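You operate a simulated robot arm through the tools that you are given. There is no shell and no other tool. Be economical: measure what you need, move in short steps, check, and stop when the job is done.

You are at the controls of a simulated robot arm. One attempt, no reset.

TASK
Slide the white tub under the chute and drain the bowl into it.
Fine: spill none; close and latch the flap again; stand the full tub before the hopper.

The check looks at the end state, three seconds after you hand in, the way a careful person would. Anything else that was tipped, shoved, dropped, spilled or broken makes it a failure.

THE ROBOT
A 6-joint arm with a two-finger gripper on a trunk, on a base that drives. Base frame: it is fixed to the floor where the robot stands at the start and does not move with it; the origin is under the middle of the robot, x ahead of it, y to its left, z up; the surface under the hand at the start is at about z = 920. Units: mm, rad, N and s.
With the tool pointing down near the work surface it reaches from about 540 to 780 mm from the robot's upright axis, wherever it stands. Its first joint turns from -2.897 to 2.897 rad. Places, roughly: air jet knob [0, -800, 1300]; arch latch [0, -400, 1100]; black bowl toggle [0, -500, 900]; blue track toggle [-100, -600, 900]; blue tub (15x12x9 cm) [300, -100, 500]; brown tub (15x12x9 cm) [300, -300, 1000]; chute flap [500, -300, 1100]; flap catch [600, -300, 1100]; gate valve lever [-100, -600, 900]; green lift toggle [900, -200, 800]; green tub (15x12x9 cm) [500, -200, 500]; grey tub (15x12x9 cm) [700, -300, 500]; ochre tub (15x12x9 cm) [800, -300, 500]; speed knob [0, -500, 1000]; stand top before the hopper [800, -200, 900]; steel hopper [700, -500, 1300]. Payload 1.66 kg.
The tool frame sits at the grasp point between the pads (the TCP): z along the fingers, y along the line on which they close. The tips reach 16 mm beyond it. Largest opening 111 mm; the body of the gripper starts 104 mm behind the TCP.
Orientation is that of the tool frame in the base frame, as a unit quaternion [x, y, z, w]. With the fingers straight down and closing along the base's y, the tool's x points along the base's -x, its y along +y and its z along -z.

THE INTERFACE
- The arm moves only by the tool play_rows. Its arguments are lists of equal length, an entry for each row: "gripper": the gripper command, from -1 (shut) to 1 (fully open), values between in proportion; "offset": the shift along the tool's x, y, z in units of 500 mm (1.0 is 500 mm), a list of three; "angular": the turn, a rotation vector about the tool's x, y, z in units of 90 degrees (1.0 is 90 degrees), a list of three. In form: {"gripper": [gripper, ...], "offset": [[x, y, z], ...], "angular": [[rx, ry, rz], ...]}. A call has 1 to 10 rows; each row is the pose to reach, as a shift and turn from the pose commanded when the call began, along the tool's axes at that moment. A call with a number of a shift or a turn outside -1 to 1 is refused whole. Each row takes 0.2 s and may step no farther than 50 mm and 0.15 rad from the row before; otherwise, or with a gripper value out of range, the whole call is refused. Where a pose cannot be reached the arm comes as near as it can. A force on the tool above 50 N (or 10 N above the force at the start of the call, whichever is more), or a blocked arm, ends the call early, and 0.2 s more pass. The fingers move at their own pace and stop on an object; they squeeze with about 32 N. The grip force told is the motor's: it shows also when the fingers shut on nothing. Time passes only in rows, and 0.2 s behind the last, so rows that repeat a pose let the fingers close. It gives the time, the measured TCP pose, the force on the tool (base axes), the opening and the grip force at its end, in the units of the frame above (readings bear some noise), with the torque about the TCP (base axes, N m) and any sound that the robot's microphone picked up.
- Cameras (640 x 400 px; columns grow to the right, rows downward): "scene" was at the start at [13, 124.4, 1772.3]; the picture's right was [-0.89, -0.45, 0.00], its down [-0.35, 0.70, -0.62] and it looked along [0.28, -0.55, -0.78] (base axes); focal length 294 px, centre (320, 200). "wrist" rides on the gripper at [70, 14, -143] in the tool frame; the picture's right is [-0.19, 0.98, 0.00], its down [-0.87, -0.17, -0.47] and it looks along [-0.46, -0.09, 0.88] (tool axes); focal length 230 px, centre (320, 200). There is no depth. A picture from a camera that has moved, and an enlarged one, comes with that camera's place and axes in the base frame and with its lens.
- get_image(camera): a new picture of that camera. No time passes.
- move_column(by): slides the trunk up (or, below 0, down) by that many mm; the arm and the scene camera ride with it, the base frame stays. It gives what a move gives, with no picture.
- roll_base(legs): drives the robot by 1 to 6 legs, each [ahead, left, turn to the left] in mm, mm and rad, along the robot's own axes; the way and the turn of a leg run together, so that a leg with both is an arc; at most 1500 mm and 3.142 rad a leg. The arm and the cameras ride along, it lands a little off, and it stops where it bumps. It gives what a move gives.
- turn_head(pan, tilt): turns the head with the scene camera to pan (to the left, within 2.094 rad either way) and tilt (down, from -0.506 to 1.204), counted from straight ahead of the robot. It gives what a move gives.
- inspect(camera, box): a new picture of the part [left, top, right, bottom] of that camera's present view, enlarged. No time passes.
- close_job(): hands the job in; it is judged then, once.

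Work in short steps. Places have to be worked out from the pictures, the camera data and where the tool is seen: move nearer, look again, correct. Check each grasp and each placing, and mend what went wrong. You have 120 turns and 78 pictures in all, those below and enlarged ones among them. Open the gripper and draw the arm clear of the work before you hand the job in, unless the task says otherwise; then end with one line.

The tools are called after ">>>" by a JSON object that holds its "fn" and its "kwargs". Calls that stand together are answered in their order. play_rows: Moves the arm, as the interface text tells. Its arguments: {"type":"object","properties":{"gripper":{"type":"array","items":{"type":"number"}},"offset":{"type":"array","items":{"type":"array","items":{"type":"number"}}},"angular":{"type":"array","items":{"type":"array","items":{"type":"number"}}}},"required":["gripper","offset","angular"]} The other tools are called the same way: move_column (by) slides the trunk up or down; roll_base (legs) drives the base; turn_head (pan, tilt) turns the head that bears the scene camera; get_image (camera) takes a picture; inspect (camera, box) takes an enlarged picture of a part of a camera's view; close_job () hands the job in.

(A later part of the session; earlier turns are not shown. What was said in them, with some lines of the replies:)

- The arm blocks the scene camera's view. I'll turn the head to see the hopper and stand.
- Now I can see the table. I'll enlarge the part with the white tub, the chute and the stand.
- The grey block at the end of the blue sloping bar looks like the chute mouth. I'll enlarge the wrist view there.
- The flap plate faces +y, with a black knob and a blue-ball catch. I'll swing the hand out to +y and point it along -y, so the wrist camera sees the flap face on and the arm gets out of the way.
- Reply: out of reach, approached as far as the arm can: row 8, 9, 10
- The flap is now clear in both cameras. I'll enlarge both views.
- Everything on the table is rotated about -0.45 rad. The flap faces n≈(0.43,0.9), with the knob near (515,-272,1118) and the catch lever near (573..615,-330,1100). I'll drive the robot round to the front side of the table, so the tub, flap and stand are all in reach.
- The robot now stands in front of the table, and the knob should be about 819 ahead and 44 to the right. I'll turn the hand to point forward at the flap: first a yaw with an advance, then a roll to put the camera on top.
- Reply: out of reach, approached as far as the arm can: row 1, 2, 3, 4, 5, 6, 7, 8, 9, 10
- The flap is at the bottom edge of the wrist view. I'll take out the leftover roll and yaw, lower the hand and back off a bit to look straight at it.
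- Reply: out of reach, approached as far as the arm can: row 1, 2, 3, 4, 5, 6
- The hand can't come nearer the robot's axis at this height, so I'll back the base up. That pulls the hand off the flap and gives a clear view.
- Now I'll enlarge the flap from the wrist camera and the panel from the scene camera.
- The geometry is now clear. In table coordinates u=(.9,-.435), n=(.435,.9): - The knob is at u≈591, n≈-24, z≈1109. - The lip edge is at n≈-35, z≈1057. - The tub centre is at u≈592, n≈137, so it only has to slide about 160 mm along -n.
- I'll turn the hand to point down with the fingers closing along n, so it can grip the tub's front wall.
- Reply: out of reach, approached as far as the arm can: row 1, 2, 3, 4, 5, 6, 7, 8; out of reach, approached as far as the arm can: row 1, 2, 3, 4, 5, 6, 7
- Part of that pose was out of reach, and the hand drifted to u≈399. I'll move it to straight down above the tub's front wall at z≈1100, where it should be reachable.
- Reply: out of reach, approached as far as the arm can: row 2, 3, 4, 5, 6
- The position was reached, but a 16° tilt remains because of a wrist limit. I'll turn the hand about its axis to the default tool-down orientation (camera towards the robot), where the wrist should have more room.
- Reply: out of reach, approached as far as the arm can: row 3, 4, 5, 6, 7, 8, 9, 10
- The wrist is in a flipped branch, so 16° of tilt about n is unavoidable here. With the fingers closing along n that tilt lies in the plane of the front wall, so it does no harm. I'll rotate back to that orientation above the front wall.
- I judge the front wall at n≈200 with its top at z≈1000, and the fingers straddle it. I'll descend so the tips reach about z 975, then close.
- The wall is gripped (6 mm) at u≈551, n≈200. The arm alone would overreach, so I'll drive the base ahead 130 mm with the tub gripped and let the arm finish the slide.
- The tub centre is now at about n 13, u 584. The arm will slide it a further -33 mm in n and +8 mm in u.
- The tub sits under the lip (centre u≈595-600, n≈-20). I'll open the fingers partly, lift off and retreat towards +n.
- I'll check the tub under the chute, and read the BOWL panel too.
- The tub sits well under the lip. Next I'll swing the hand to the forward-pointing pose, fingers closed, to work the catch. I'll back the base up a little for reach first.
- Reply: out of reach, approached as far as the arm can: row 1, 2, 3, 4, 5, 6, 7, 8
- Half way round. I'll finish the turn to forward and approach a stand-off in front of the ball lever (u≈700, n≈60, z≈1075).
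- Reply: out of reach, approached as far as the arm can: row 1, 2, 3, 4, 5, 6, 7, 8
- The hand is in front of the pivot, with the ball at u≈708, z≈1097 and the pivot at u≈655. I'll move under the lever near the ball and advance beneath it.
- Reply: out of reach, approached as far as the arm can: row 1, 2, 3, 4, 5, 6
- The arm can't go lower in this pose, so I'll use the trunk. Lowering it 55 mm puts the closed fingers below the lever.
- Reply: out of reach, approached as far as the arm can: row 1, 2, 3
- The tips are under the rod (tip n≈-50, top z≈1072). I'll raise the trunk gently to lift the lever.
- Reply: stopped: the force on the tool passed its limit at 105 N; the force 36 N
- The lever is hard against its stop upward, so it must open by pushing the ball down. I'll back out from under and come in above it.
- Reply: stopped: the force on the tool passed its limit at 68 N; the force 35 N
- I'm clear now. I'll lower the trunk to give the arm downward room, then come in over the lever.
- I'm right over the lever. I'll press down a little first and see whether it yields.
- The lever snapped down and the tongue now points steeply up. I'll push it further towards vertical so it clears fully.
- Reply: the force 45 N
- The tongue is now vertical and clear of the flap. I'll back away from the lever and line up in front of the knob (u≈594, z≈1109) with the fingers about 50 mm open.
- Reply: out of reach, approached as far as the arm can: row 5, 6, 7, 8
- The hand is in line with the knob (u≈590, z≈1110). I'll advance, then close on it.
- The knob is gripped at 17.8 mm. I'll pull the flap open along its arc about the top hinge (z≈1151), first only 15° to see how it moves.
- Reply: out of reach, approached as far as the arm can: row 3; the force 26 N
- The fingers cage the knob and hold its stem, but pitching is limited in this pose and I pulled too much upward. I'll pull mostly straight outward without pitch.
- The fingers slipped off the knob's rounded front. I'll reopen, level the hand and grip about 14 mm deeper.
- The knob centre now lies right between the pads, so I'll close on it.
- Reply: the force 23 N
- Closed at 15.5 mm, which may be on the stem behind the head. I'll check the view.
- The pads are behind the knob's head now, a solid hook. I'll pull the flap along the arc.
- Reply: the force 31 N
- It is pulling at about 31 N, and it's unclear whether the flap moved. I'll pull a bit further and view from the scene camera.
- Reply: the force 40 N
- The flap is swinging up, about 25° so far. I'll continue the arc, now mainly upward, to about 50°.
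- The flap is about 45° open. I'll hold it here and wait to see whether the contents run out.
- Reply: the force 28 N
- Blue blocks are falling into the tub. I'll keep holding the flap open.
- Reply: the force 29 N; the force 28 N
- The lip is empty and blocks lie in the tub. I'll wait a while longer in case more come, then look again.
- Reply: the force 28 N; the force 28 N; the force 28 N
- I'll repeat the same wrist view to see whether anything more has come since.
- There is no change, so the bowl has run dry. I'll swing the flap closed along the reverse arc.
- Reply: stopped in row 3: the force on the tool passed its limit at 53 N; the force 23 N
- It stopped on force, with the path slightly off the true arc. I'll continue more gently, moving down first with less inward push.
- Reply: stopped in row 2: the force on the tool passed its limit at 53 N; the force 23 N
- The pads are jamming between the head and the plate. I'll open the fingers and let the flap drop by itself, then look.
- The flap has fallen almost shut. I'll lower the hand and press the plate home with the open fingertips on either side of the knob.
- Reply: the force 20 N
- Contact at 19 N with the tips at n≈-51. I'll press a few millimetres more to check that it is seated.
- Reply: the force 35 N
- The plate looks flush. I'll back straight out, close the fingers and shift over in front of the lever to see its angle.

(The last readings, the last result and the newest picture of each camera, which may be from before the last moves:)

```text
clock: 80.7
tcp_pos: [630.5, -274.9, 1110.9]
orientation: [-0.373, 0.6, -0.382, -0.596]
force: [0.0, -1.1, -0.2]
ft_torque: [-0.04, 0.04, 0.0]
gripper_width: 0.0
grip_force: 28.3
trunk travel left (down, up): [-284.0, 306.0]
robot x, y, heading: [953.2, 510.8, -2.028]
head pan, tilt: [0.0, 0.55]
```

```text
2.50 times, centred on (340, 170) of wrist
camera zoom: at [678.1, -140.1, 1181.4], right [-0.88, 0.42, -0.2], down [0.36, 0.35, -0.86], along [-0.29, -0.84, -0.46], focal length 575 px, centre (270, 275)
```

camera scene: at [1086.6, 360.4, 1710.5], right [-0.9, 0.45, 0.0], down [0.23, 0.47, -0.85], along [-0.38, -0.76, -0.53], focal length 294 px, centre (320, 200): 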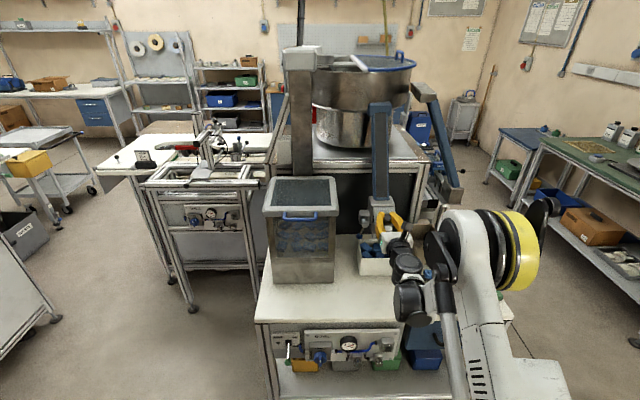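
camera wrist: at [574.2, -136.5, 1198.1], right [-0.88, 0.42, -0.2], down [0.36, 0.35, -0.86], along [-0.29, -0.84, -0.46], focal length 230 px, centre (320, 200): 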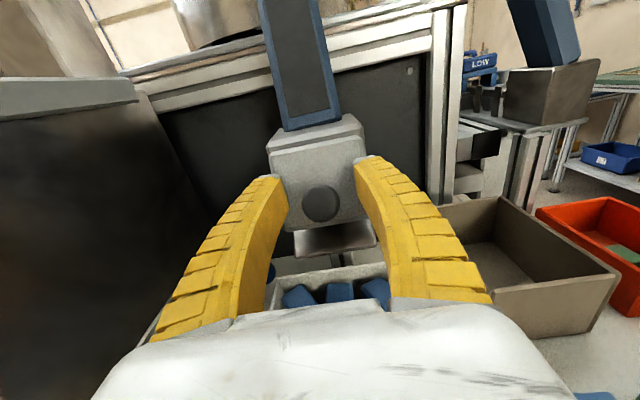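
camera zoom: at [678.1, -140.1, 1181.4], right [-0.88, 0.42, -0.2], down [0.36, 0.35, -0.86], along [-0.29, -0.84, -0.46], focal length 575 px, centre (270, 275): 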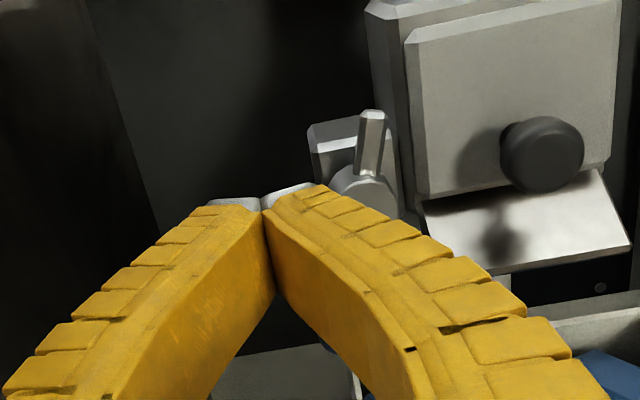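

The lever hangs about 72° down, with the ball at about u 671, z 1046. I'll lower the trunk, go in on the inner (-u) side of the ball and sweep it outward and up along its arc.

>>> {"fn": "move_column", "kwargs": {"by": -65}}

>>> {"fn": "play_rows", "kwargs": {"gripper": [-1, -1, -1, -1, -1], "offset": [[0, 0.04, 0], [0, 0.08, 0], [0, 0.08, 0.05], [0, 0.08, 0.09], [0, 0.08, 0.126]], "angular": [[0, 0, 0], [0, 0, 0], [0, 0, 0], [0, 0, 0], [0, 0, 0]]}}

>>> {"fn": "inspect", "kwargs": {"camera": "wrist", "box": [200, 60, 440, 220]}}

```text
clock: 81.7
tcp_pos: [630.9, -274.5, 1047.4]
orientation: [-0.375, 0.599, -0.382, -0.596]
force: [0.0, -0.1, -0.1]
ft_torque: [-0.01, 0.01, 0.05]
gripper_width: 0.1
grip_force: 28.1
trunk travel left (down, up): [-219.0, 371.0]
robot x, y, heading: [951.8, 510.4, -2.034]
head pan, tilt: [0.0, 0.55]
```

```text
clock: 83.0
tcp_pos: [572.1, -310.4, 1048.0]
orientation: [-0.375, 0.598, -0.384, -0.595]
force: [13.9, 27.8, 0.2]
ft_torque: [0.26, -0.14, 0.56]
gripper_width: 0.0
grip_force: 27.9
trunk travel left (down, up): [-219.0, 371.0]
robot x, y, heading: [952.5, 509.1, -2.031]
head pan, tilt: [0.0, 0.55]
stopped in row 5: the force on the tool passed its limit at 51 N (the readings are from after the stop); the commanded pose is now the measured one
```

```text
2.50 times, centred on (320, 140) of wrist
camera zoom: at [618.8, -175.0, 1117.4], right [-0.89, 0.42, -0.2], down [0.36, 0.35, -0.87], along [-0.29, -0.84, -0.46], focal length 575 px, centre (320, 350)
```

zoom: 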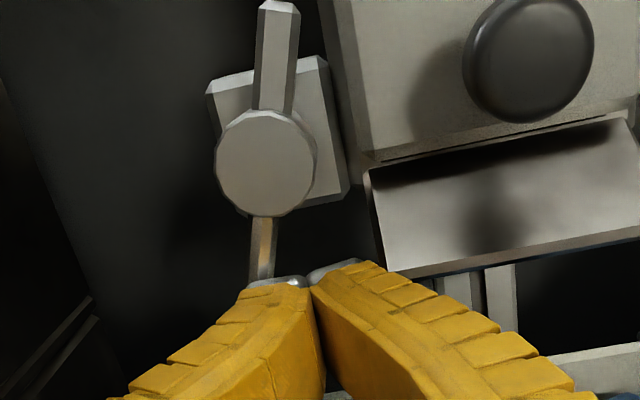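

The tip met the ball head-on. I'll back out slightly, shift 9 mm inward and 9 mm lower (below the lip), and advance again.

>>> {"fn": "play_rows", "kwargs": {"gripper": [-1, -1, -1, -1, -1], "offset": [[0, 0, -0.03], [-0.018, 0.018, -0.04], [-0.018, 0.018, -0.01], [-0.018, 0.018, 0.008], [-0.018, 0.018, 0.018]], "angular": [[0, 0, 0], [0, 0, 0], [0, 0, 0], [0, 0, 0], [0, 0, 0]]}}

```text
clock: 84.2
tcp_pos: [558.4, -317.5, 1036.3]
orientation: [-0.375, 0.6, -0.383, -0.595]
force: [-0.2, 0.8, 0.0]
ft_torque: [-0.02, 0.04, 0.03]
gripper_width: 0.0
grip_force: 28.4
trunk travel left (down, up): [-219.0, 371.0]
robot x, y, heading: [953.0, 509.1, -2.035]
head pan, tilt: [0.0, 0.55]
```

I'm free beside the ball now, so I'll sweep it outward and up along the arc to the latched position.

>>> {"fn": "play_rows", "kwargs": {"gripper": [-1, -1, -1, -1, -1, -1, -1], "offset": [[-0.004, -0.018, 0], [-0.006, -0.042, 0], [0.002, -0.072, 0], [0.016, -0.098, 0], [0.036, -0.114, 0], [0.052, -0.118, 0], [0.066, -0.116, 0]], "angular": [[0, 0, 0], [0, 0, 0], [0, 0, 0], [0, 0, 0], [0, 0, 0], [0, 0, 0], [0, 0, 0]]}}

>>> {"fn": "inspect", "kwargs": {"camera": "wrist", "box": [200, 60, 500, 240]}}

```text
clock: 85.8
tcp_pos: [611.5, -342.7, 1068.3]
orientation: [-0.376, 0.599, -0.382, -0.595]
force: [3.3, 3.8, -15.2]
ft_torque: [0.07, 0.17, 0.05]
gripper_width: 0.2
grip_force: 29.0
trunk travel left (down, up): [-219.0, 371.0]
robot x, y, heading: [950.6, 509.1, -2.031]
head pan, tilt: [0.0, 0.55]
```

```text
2.13 times, centred on (350, 150) of wrist
camera zoom: at [657.7, -208.0, 1138.5], right [-0.89, 0.42, -0.2], down [0.36, 0.35, -0.86], along [-0.29, -0.84, -0.46], focal length 491 px, centre (256, 307)
```

zoom: 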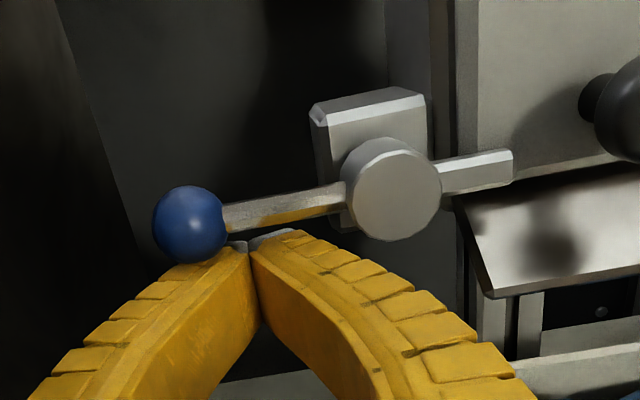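

The lever is back horizontal and the tongue overlaps the flap. I'll give a final small nudge up to seat it on the stop, then lower and back away.

>>> {"fn": "play_rows", "kwargs": {"gripper": [-1, -1, -1, -1, -1, -1], "offset": [[0.005, 0, 0], [0.005, 0, 0], [-0.02, 0, 0], [-0.03, 0, -0.04], [-0.03, 0, -0.09], [-0.03, 0, -0.14]], "angular": [[0, 0, 0], [0, 0, 0], [0, 0, 0], [0, 0, 0], [0, 0, 0], [0, 0, 0]]}}

>>> {"fn": "inspect", "kwargs": {"camera": "wrist", "box": [200, 60, 500, 240]}}

```text
clock: 87.2
tcp_pos: [640.3, -278.3, 1055.9]
orientation: [-0.375, 0.599, -0.383, -0.595]
force: [-0.2, 0.7, -0.3]
ft_torque: [-0.01, 0.0, 0.0]
gripper_width: 0.0
grip_force: 28.8
trunk travel left (down, up): [-219.0, 371.0]
robot x, y, heading: [949.7, 508.7, -2.031]
head pan, tilt: [0.0, 0.55]
```

```text
2.13 times, centred on (350, 150) of wrist
camera zoom: at [686.9, -144.3, 1125.3], right [-0.89, 0.42, -0.2], down [0.36, 0.35, -0.86], along [-0.29, -0.84, -0.46], focal length 491 px, centre (256, 307)
```

zoom: 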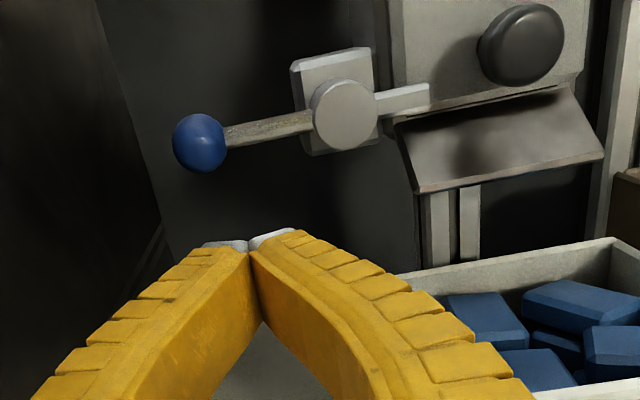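

The flap is latched and the blocks are lying in the tub. Next I'll raise the trunk back up and turn the hand to the wall-gripping pose (down, closing along n), moving away from the chute as it turns.

>>> {"fn": "move_column", "kwargs": {"by": 156}}

>>> {"fn": "play_rows", "kwargs": {"gripper": [-1, -1, -1, -1, -1, -1, -1, -1], "offset": [[0.02, 0.03, -0.04], [0.04, 0.06, -0.08], [0.06, 0.09, -0.12], [0.08, 0.12, -0.16], [0.1, 0.15, -0.2], [0.1, 0.18, -0.24], [0.1, 0.21, -0.26], [0.1, 0.24, -0.26]], "angular": [[-0.0513, -0.0513, 0.0513], [-0.1026, -0.1026, 0.1026], [-0.154, -0.154, 0.154], [-0.2053, -0.2053, 0.2053], [-0.2566, -0.2566, 0.2566], [-0.3079, -0.3079, 0.3079], [-0.3592, -0.3592, 0.3592], [-0.4106, -0.4106, 0.4106]]}}

>>> {"fn": "play_rows", "kwargs": {"gripper": [-1, -1, -1, -1, -1, -1, -1], "offset": [[0, 0, 0], [0, 0, 0], [0, 0, 0], [0, 0, 0], [0, 0, 0], [0, 0, 0], [0, 0, 0]], "angular": [[-0.0513, -0.0513, 0.0513], [-0.1026, -0.1026, 0.1026], [-0.154, -0.154, 0.154], [-0.2053, -0.2053, 0.2053], [-0.2566, -0.2566, 0.2566], [-0.3079, -0.3079, 0.3079], [-0.3592, -0.3592, 0.3592]]}}

```text
clock: 89.0
tcp_pos: [640.1, -279.3, 1211.4]
orientation: [-0.375, 0.599, -0.382, -0.596]
force: [0.4, 0.4, -0.7]
ft_torque: [-0.03, 0.01, -0.02]
gripper_width: 0.0
grip_force: 28.7
trunk travel left (down, up): [-375.0, 215.0]
robot x, y, heading: [950.2, 509.6, -2.034]
head pan, tilt: [0.0, 0.55]
```

```text
clock: 90.8
tcp_pos: [586.3, -110.7, 1260.6]
orientation: [-0.068, 0.922, -0.209, -0.318]
force: [-0.3, -0.7, 0.8]
ft_torque: [0.01, 0.0, 0.03]
gripper_width: 0.0
grip_force: 28.6
trunk travel left (down, up): [-375.0, 215.0]
robot x, y, heading: [951.9, 511.1, -2.033]
head pan, tilt: [0.0, 0.55]
```

```text
clock: 92.3
tcp_pos: [585.1, -110.7, 1259.4]
orientation: [0.219, 0.976, -0.001, 0.007]
force: [-0.1, 0.4, -0.5]
ft_torque: [0.01, -0.03, 0.0]
gripper_width: 0.3
grip_force: 29.0
trunk travel left (down, up): [-375.0, 215.0]
robot x, y, heading: [950.0, 506.3, -2.033]
head pan, tilt: [0.0, 0.55]
```

The hand now points straight down, with y along n and no tilt. I'll drive forward 70 mm, move above the front wall at u≈555 and look in.

>>> {"fn": "roll_base", "kwargs": {"legs": [[70, 0, 0]]}}

>>> {"fn": "play_rows", "kwargs": {"gripper": [-0.3, -0.3, -0.3, -0.3], "offset": [[0.02, -0.03, 0.09], [0.04, -0.06, 0.18], [0.04, -0.09, 0.26], [0.04, -0.094, 0.34]], "angular": [[0, 0, 0], [0, 0, 0], [0, 0, 0], [0, 0, 0]]}}

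>>> {"fn": "get_image", "kwargs": {"camera": "wrist"}}

```text
clock: 93.4
tcp_pos: [555.1, -174.4, 1259.8]
orientation: [0.218, 0.976, -0.001, 0.005]
force: [-0.2, -1.3, 0.0]
ft_torque: [0.02, -0.01, 0.0]
gripper_width: 0.0
grip_force: 28.1
trunk travel left (down, up): [-375.0, 215.0]
robot x, y, heading: [917.7, 448.5, -2.029]
head pan, tilt: [0.0, 0.55]
```

```text
clock: 94.4
tcp_pos: [518.3, -207.6, 1088.8]
orientation: [0.218, 0.976, -0.002, 0.006]
force: [0.9, 0.0, 0.6]
ft_torque: [0.01, -0.03, -0.01]
gripper_width: 41.3
grip_force: 2.0
trunk travel left (down, up): [-375.0, 215.0]
robot x, y, heading: [920.3, 450.3, -2.032]
head pan, tilt: [0.0, 0.55]
```

```text
8 pictures are left
camera wrist: at [460.0, -166.7, 1231.9], right [0.59, 0.81, 0.0], down [0.71, -0.52, 0.48], along [0.39, -0.28, -0.88], focal length 230 px, centre (320, 200)
```

wrist: 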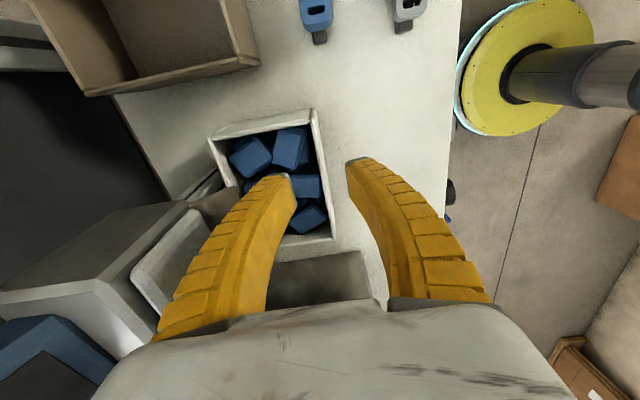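

I'll enlarge the tub contents by the front wall to see where the inner finger has room.

>>> {"fn": "inspect", "kwargs": {"camera": "wrist", "box": [200, 95, 360, 255]}}

```text
2.50 times, centred on (280, 175) of wrist
camera zoom: at [460.0, -166.7, 1231.9], right [0.59, 0.81, 0.0], down [0.71, -0.52, 0.48], along [0.39, -0.28, -0.88], focal length 575 px, centre (420, 262)
```

zoom: 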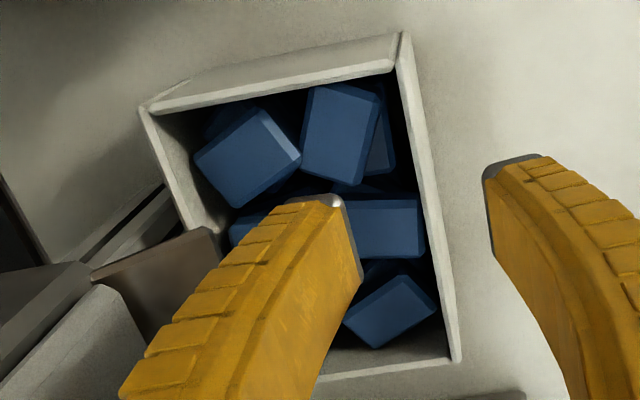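

There is a dark gap along the front wall. I'll narrow the opening to about 20 mm and descend shallowly over the wall, then close.

>>> {"fn": "play_rows", "kwargs": {"gripper": [-0.7, -0.7, -0.7, -0.7, -0.7, -1, -1, -1], "offset": [[0, -0.003, 0.05], [0, -0.003, 0.1], [0, -0.003, 0.14], [0, -0.003, 0.165], [0, -0.003, 0.182], [0, -0.003, 0.182], [0, -0.003, 0.182], [0, -0.003, 0.182]], "angular": [[0, 0, 0], [0, 0, 0], [0, 0, 0], [0, 0, 0], [0, 0, 0], [0, 0, 0], [0, 0, 0], [0, 0, 0]]}}

```text
clock: 96.2
tcp_pos: [520.8, -208.7, 999.4]
orientation: [0.219, 0.976, -0.002, 0.005]
force: [-1.4, -0.5, 4.6]
ft_torque: [0.02, -0.01, -0.14]
gripper_width: 5.9
grip_force: 31.6
trunk travel left (down, up): [-375.0, 215.0]
robot x, y, heading: [922.2, 451.6, -2.033]
head pan, tilt: [0.0, 0.55]
```

The wall is gripped (5.9 mm). I'll slowly slide the full tub out along +n.

>>> {"fn": "play_rows", "kwargs": {"gripper": [-1, -1, -1, -1, -1, -1, -1], "offset": [[0, 0.012, 0], [0, 0.032, 0], [0, 0.056, 0], [0, 0.08, 0], [0, 0.104, 0], [0, 0.128, 0], [0, 0.144, 0]], "angular": [[0, 0, 0], [0, 0, 0], [0, 0, 0], [0, 0, 0], [0, 0, 0], [0, 0, 0], [0, 0, 0]]}}

>>> {"fn": "inspect", "kwargs": {"camera": "scene", "box": [250, 190, 450, 330]}}

```text
clock: 97.8
tcp_pos: [550.2, -144.4, 999.4]
orientation: [0.217, 0.976, -0.002, 0.006]
force: [-1.0, -2.4, 5.1]
ft_torque: [-0.03, 0.03, -0.05]
gripper_width: 6.1
grip_force: 32.1
trunk travel left (down, up): [-375.0, 215.0]
robot x, y, heading: [918.4, 448.5, -2.033]
head pan, tilt: [0.0, 0.55]
```

```text
2.86 times, centred on (350, 260) of scene
camera zoom: at [1057.7, 302.8, 1801.8], right [-0.9, 0.44, 0.0], down [0.23, 0.47, -0.85], along [-0.38, -0.76, -0.52], focal length 841 px, centre (234, 29)
```

zoom: 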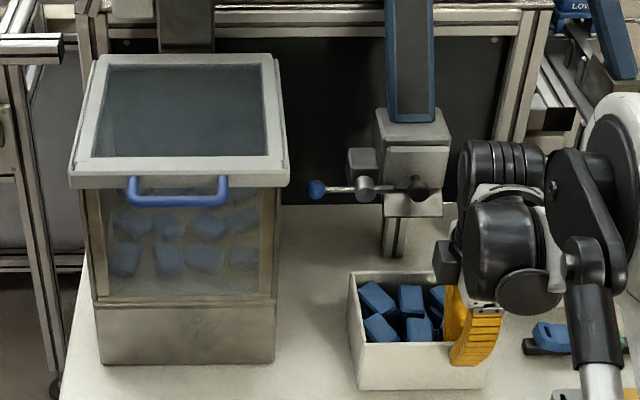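

The tub slid cleanly, nothing spilled and the flap is latched. I'll continue out to n≈200.

>>> {"fn": "play_rows", "kwargs": {"gripper": [-1, -1, -1, -1, -1, -1, -1, -1], "offset": [[0, 0.012, 0], [0, 0.036, 0], [0, 0.06, 0], [0, 0.085, 0], [0, 0.11, 0], [0, 0.135, 0], [0, 0.16, 0], [0, 0.178, 0]], "angular": [[0, 0, 0], [0, 0, 0], [0, 0, 0], [0, 0, 0], [0, 0, 0], [0, 0, 0], [0, 0, 0], [0, 0, 0]]}}

>>> {"fn": "play_rows", "kwargs": {"gripper": [-1, -1, -1, -1, -1, -1, -1, -1], "offset": [[-0.015, 0, 0], [-0.045, 0, 0], [-0.075, 0, 0], [-0.105, 0, 0], [-0.135, 0, 0], [-0.165, 0, 0], [-0.19, 0, 0], [-0.2, 0, 0]], "angular": [[0, 0, 0], [0, 0, 0], [0, 0, 0], [0, 0, 0], [0, 0, 0], [0, 0, 0], [0, 0, 0], [0, 0, 0]]}}

>>> {"fn": "inspect", "kwargs": {"camera": "scene", "box": [250, 190, 450, 330]}}

```text
clock: 99.6
tcp_pos: [587.5, -62.7, 998.7]
orientation: [0.218, 0.976, -0.002, 0.005]
force: [-1.0, -1.9, 4.7]
ft_torque: [-0.07, 0.04, -0.02]
gripper_width: 6.0
grip_force: 31.9
trunk travel left (down, up): [-375.0, 215.0]
robot x, y, heading: [915.8, 446.9, -2.032]
head pan, tilt: [0.0, 0.55]
```

```text
clock: 101.4
tcp_pos: [679.3, -105.2, 1001.1]
orientation: [0.218, 0.976, -0.003, 0.007]
force: [-0.9, 0.3, 0.7]
ft_torque: [0.01, 0.01, -0.04]
gripper_width: 6.1
grip_force: 31.7
trunk travel left (down, up): [-375.0, 215.0]
robot x, y, heading: [918.6, 448.8, -2.034]
head pan, tilt: [0.0, 0.55]
```

```text
2.86 times, centred on (350, 260) of scene
camera zoom: at [1057.4, 302.8, 1801.8], right [-0.9, 0.44, 0.0], down [0.23, 0.47, -0.85], along [-0.38, -0.76, -0.52], focal length 841 px, centre (234, 29)
```

zoom: 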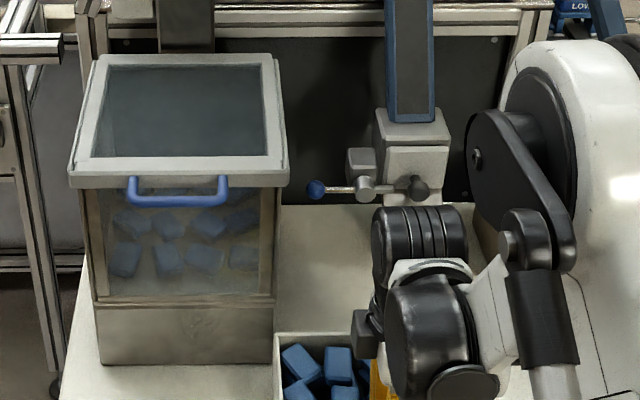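

The tub back (n≈81) clears the hopper front (n≈64). I'll continue along +u to stand it centred before the hopper.

>>> {"fn": "play_rows", "kwargs": {"gripper": [-1, -1, -1, -1, -1, -1, -1], "offset": [[-0.015, 0, 0], [-0.045, 0, 0], [-0.075, 0, 0], [-0.105, 0, 0], [-0.135, 0, 0], [-0.165, 0, 0], [-0.18, 0, 0]], "angular": [[0, 0, 0], [0, 0, 0], [0, 0, 0], [0, 0, 0], [0, 0, 0], [0, 0, 0], [0, 0, 0]]}}

>>> {"fn": "play_rows", "kwargs": {"gripper": [-1, -1, -1, -1, -1, -1, -1], "offset": [[-0.015, 0, 0], [-0.045, 0, 0], [-0.075, 0, 0], [-0.105, 0, 0], [-0.135, 0, 0], [-0.165, 0, 0], [-0.176, 0, 0]], "angular": [[0, 0, 0], [0, 0, 0], [0, 0, 0], [0, 0, 0], [0, 0, 0], [0, 0, 0], [0, 0, 0]]}}

>>> {"fn": "turn_head", "kwargs": {"pan": 0.0, "tilt": 0.8}}

>>> {"fn": "inspect", "kwargs": {"camera": "scene", "box": [240, 110, 420, 300]}}

```text
clock: 103.0
tcp_pos: [759.7, -145.1, 1000.3]
orientation: [0.218, 0.976, -0.002, 0.006]
force: [0.4, -0.2, -1.3]
ft_torque: [0.03, -0.01, -0.05]
gripper_width: 6.0
grip_force: 31.0
trunk travel left (down, up): [-375.0, 215.0]
robot x, y, heading: [920.7, 445.2, -2.032]
head pan, tilt: [0.0, 0.55]
```

```text
clock: 104.6
tcp_pos: [839.7, -182.6, 1002.3]
orientation: [0.219, 0.976, -0.003, 0.005]
force: [-0.5, 0.8, -1.3]
ft_torque: [-0.01, 0.0, -0.02]
gripper_width: 6.0
grip_force: 31.5
trunk travel left (down, up): [-375.0, 215.0]
robot x, y, heading: [919.4, 448.8, -2.032]
head pan, tilt: [0.0, 0.55]
```

```text
clock: 105.3
tcp_pos: [839.5, -182.4, 1001.5]
orientation: [0.218, 0.976, -0.003, 0.006]
force: [-0.7, -0.4, -1.3]
ft_torque: [0.01, -0.02, -0.04]
gripper_width: 6.1
grip_force: 31.8
trunk travel left (down, up): [-375.0, 215.0]
robot x, y, heading: [920.6, 447.4, -2.032]
head pan, tilt: [0.0, 0.799]
```

```text
2.11 times, centred on (330, 205) of scene
camera zoom: at [1061.6, 310.6, 1780.4], right [-0.9, 0.44, 0.0], down [0.32, 0.64, -0.7], along [-0.31, -0.62, -0.72], focal length 620 px, centre (299, 190)
```

zoom: 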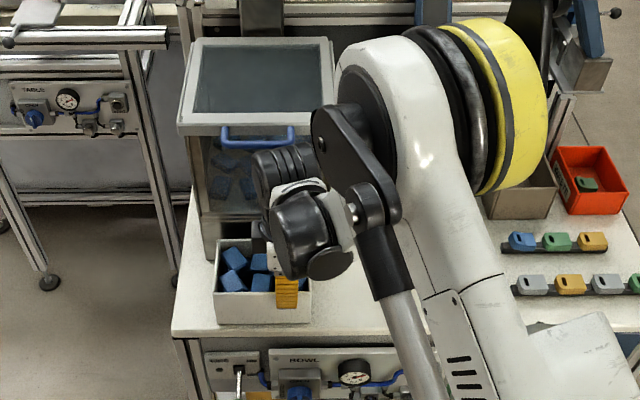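

The tub stands before the hopper, upright with all its blocks. I'll release, lift off and retreat towards the robot.

>>> {"fn": "play_rows", "kwargs": {"gripper": [-1, -0.75, -0.7, -0.7, -0.7, -0.7, -0.7, -0.7, -0.7], "offset": [[0, 0, 0.003], [0, 0, 0.003], [0, 0, 0.003], [0, 0, -0.03], [0, 0, -0.08], [0, 0.04, -0.14], [0.04, 0.08, -0.2], [0.08, 0.1, -0.26], [0.12, 0.1, -0.3]], "angular": [[0, 0, 0], [0, 0, 0], [0, 0, 0], [0, 0, 0], [0, 0, 0], [0, 0, 0], [0, 0, 0], [0, 0, 0], [0, 0, 0]]}}

>>> {"fn": "roll_base", "kwargs": {"legs": [[-250, 0, 0]]}}

>>> {"fn": "get_image", "kwargs": {"camera": "scene"}}

>>> {"fn": "inspect", "kwargs": {"camera": "scene", "box": [250, 100, 420, 270]}}

```text
clock: 107.3
tcp_pos: [805.5, -110.0, 1151.0]
orientation: [0.218, 0.976, -0.002, 0.006]
force: [-0.1, -0.8, -0.1]
ft_torque: [-0.02, -0.03, 0.01]
gripper_width: 19.8
grip_force: 2.3
trunk travel left (down, up): [-375.0, 215.0]
robot x, y, heading: [920.4, 445.0, -2.03]
head pan, tilt: [0.0, 0.799]
```

```text
clock: 109.2
tcp_pos: [915.5, 111.9, 1150.7]
orientation: [0.218, 0.976, -0.003, 0.005]
force: [0.6, -0.2, 0.9]
ft_torque: [-0.02, 0.03, -0.01]
gripper_width: 19.9
grip_force: 2.2
trunk travel left (down, up): [-375.0, 215.0]
robot x, y, heading: [1029.1, 667.8, -2.034]
head pan, tilt: [0.0, 0.799]
```

```text
3 pictures are left
camera scene: at [1172.4, 534.5, 1780.4], right [-0.9, 0.44, 0.0], down [0.32, 0.64, -0.7], along [-0.31, -0.63, -0.72], focal length 294 px, centre (320, 200)
```

scene: 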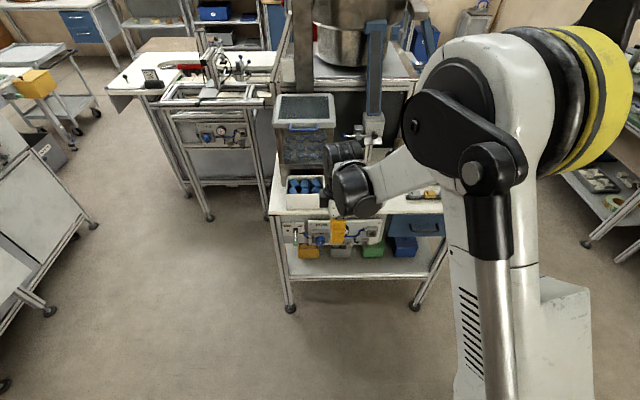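

```text
2.35 times, centred on (335, 185) of scene
camera zoom: at [1172.4, 534.5, 1780.4], right [-0.9, 0.44, 0.0], down [0.32, 0.64, -0.7], along [-0.31, -0.63, -0.72], focal length 693 px, centre (285, 235)
```

zoom: 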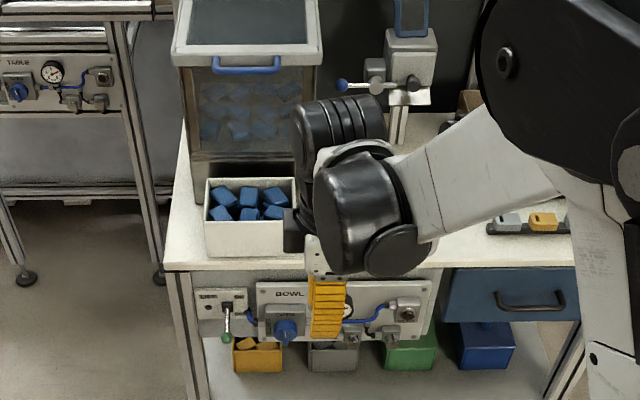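

The tub stands full before the hopper, and the flap is shut and latched. I'll open the gripper fully and hand in.

>>> {"fn": "play_rows", "kwargs": {"gripper": [1, 1, 1], "offset": [[0, 0, 0], [0, 0, 0], [0, 0, 0]], "angular": [[0, 0, 0], [0, 0, 0], [0, 0, 0]]}}

>>> {"fn": "close_job", "kwargs": {}}

```text
clock: 110.0
tcp_pos: [915.9, 112.0, 1150.5]
orientation: [0.218, 0.976, -0.002, 0.006]
force: [0.5, 0.3, 0.0]
ft_torque: [0.03, 0.05, -0.02]
gripper_width: 110.9
grip_force: 0.1
trunk travel left (down, up): [-375.0, 215.0]
robot x, y, heading: [1029.6, 673.6, -2.028]
head pan, tilt: [0.0, 0.799]
```

```text
The job is handed in.
```

The bowl's blocks are in the white tub, the flap is shut and latched, and the full tub stands before the hopper. No spill shows in the last pictures, but I judged the bowl empty because the flow stopped, as no camera could see inside it.
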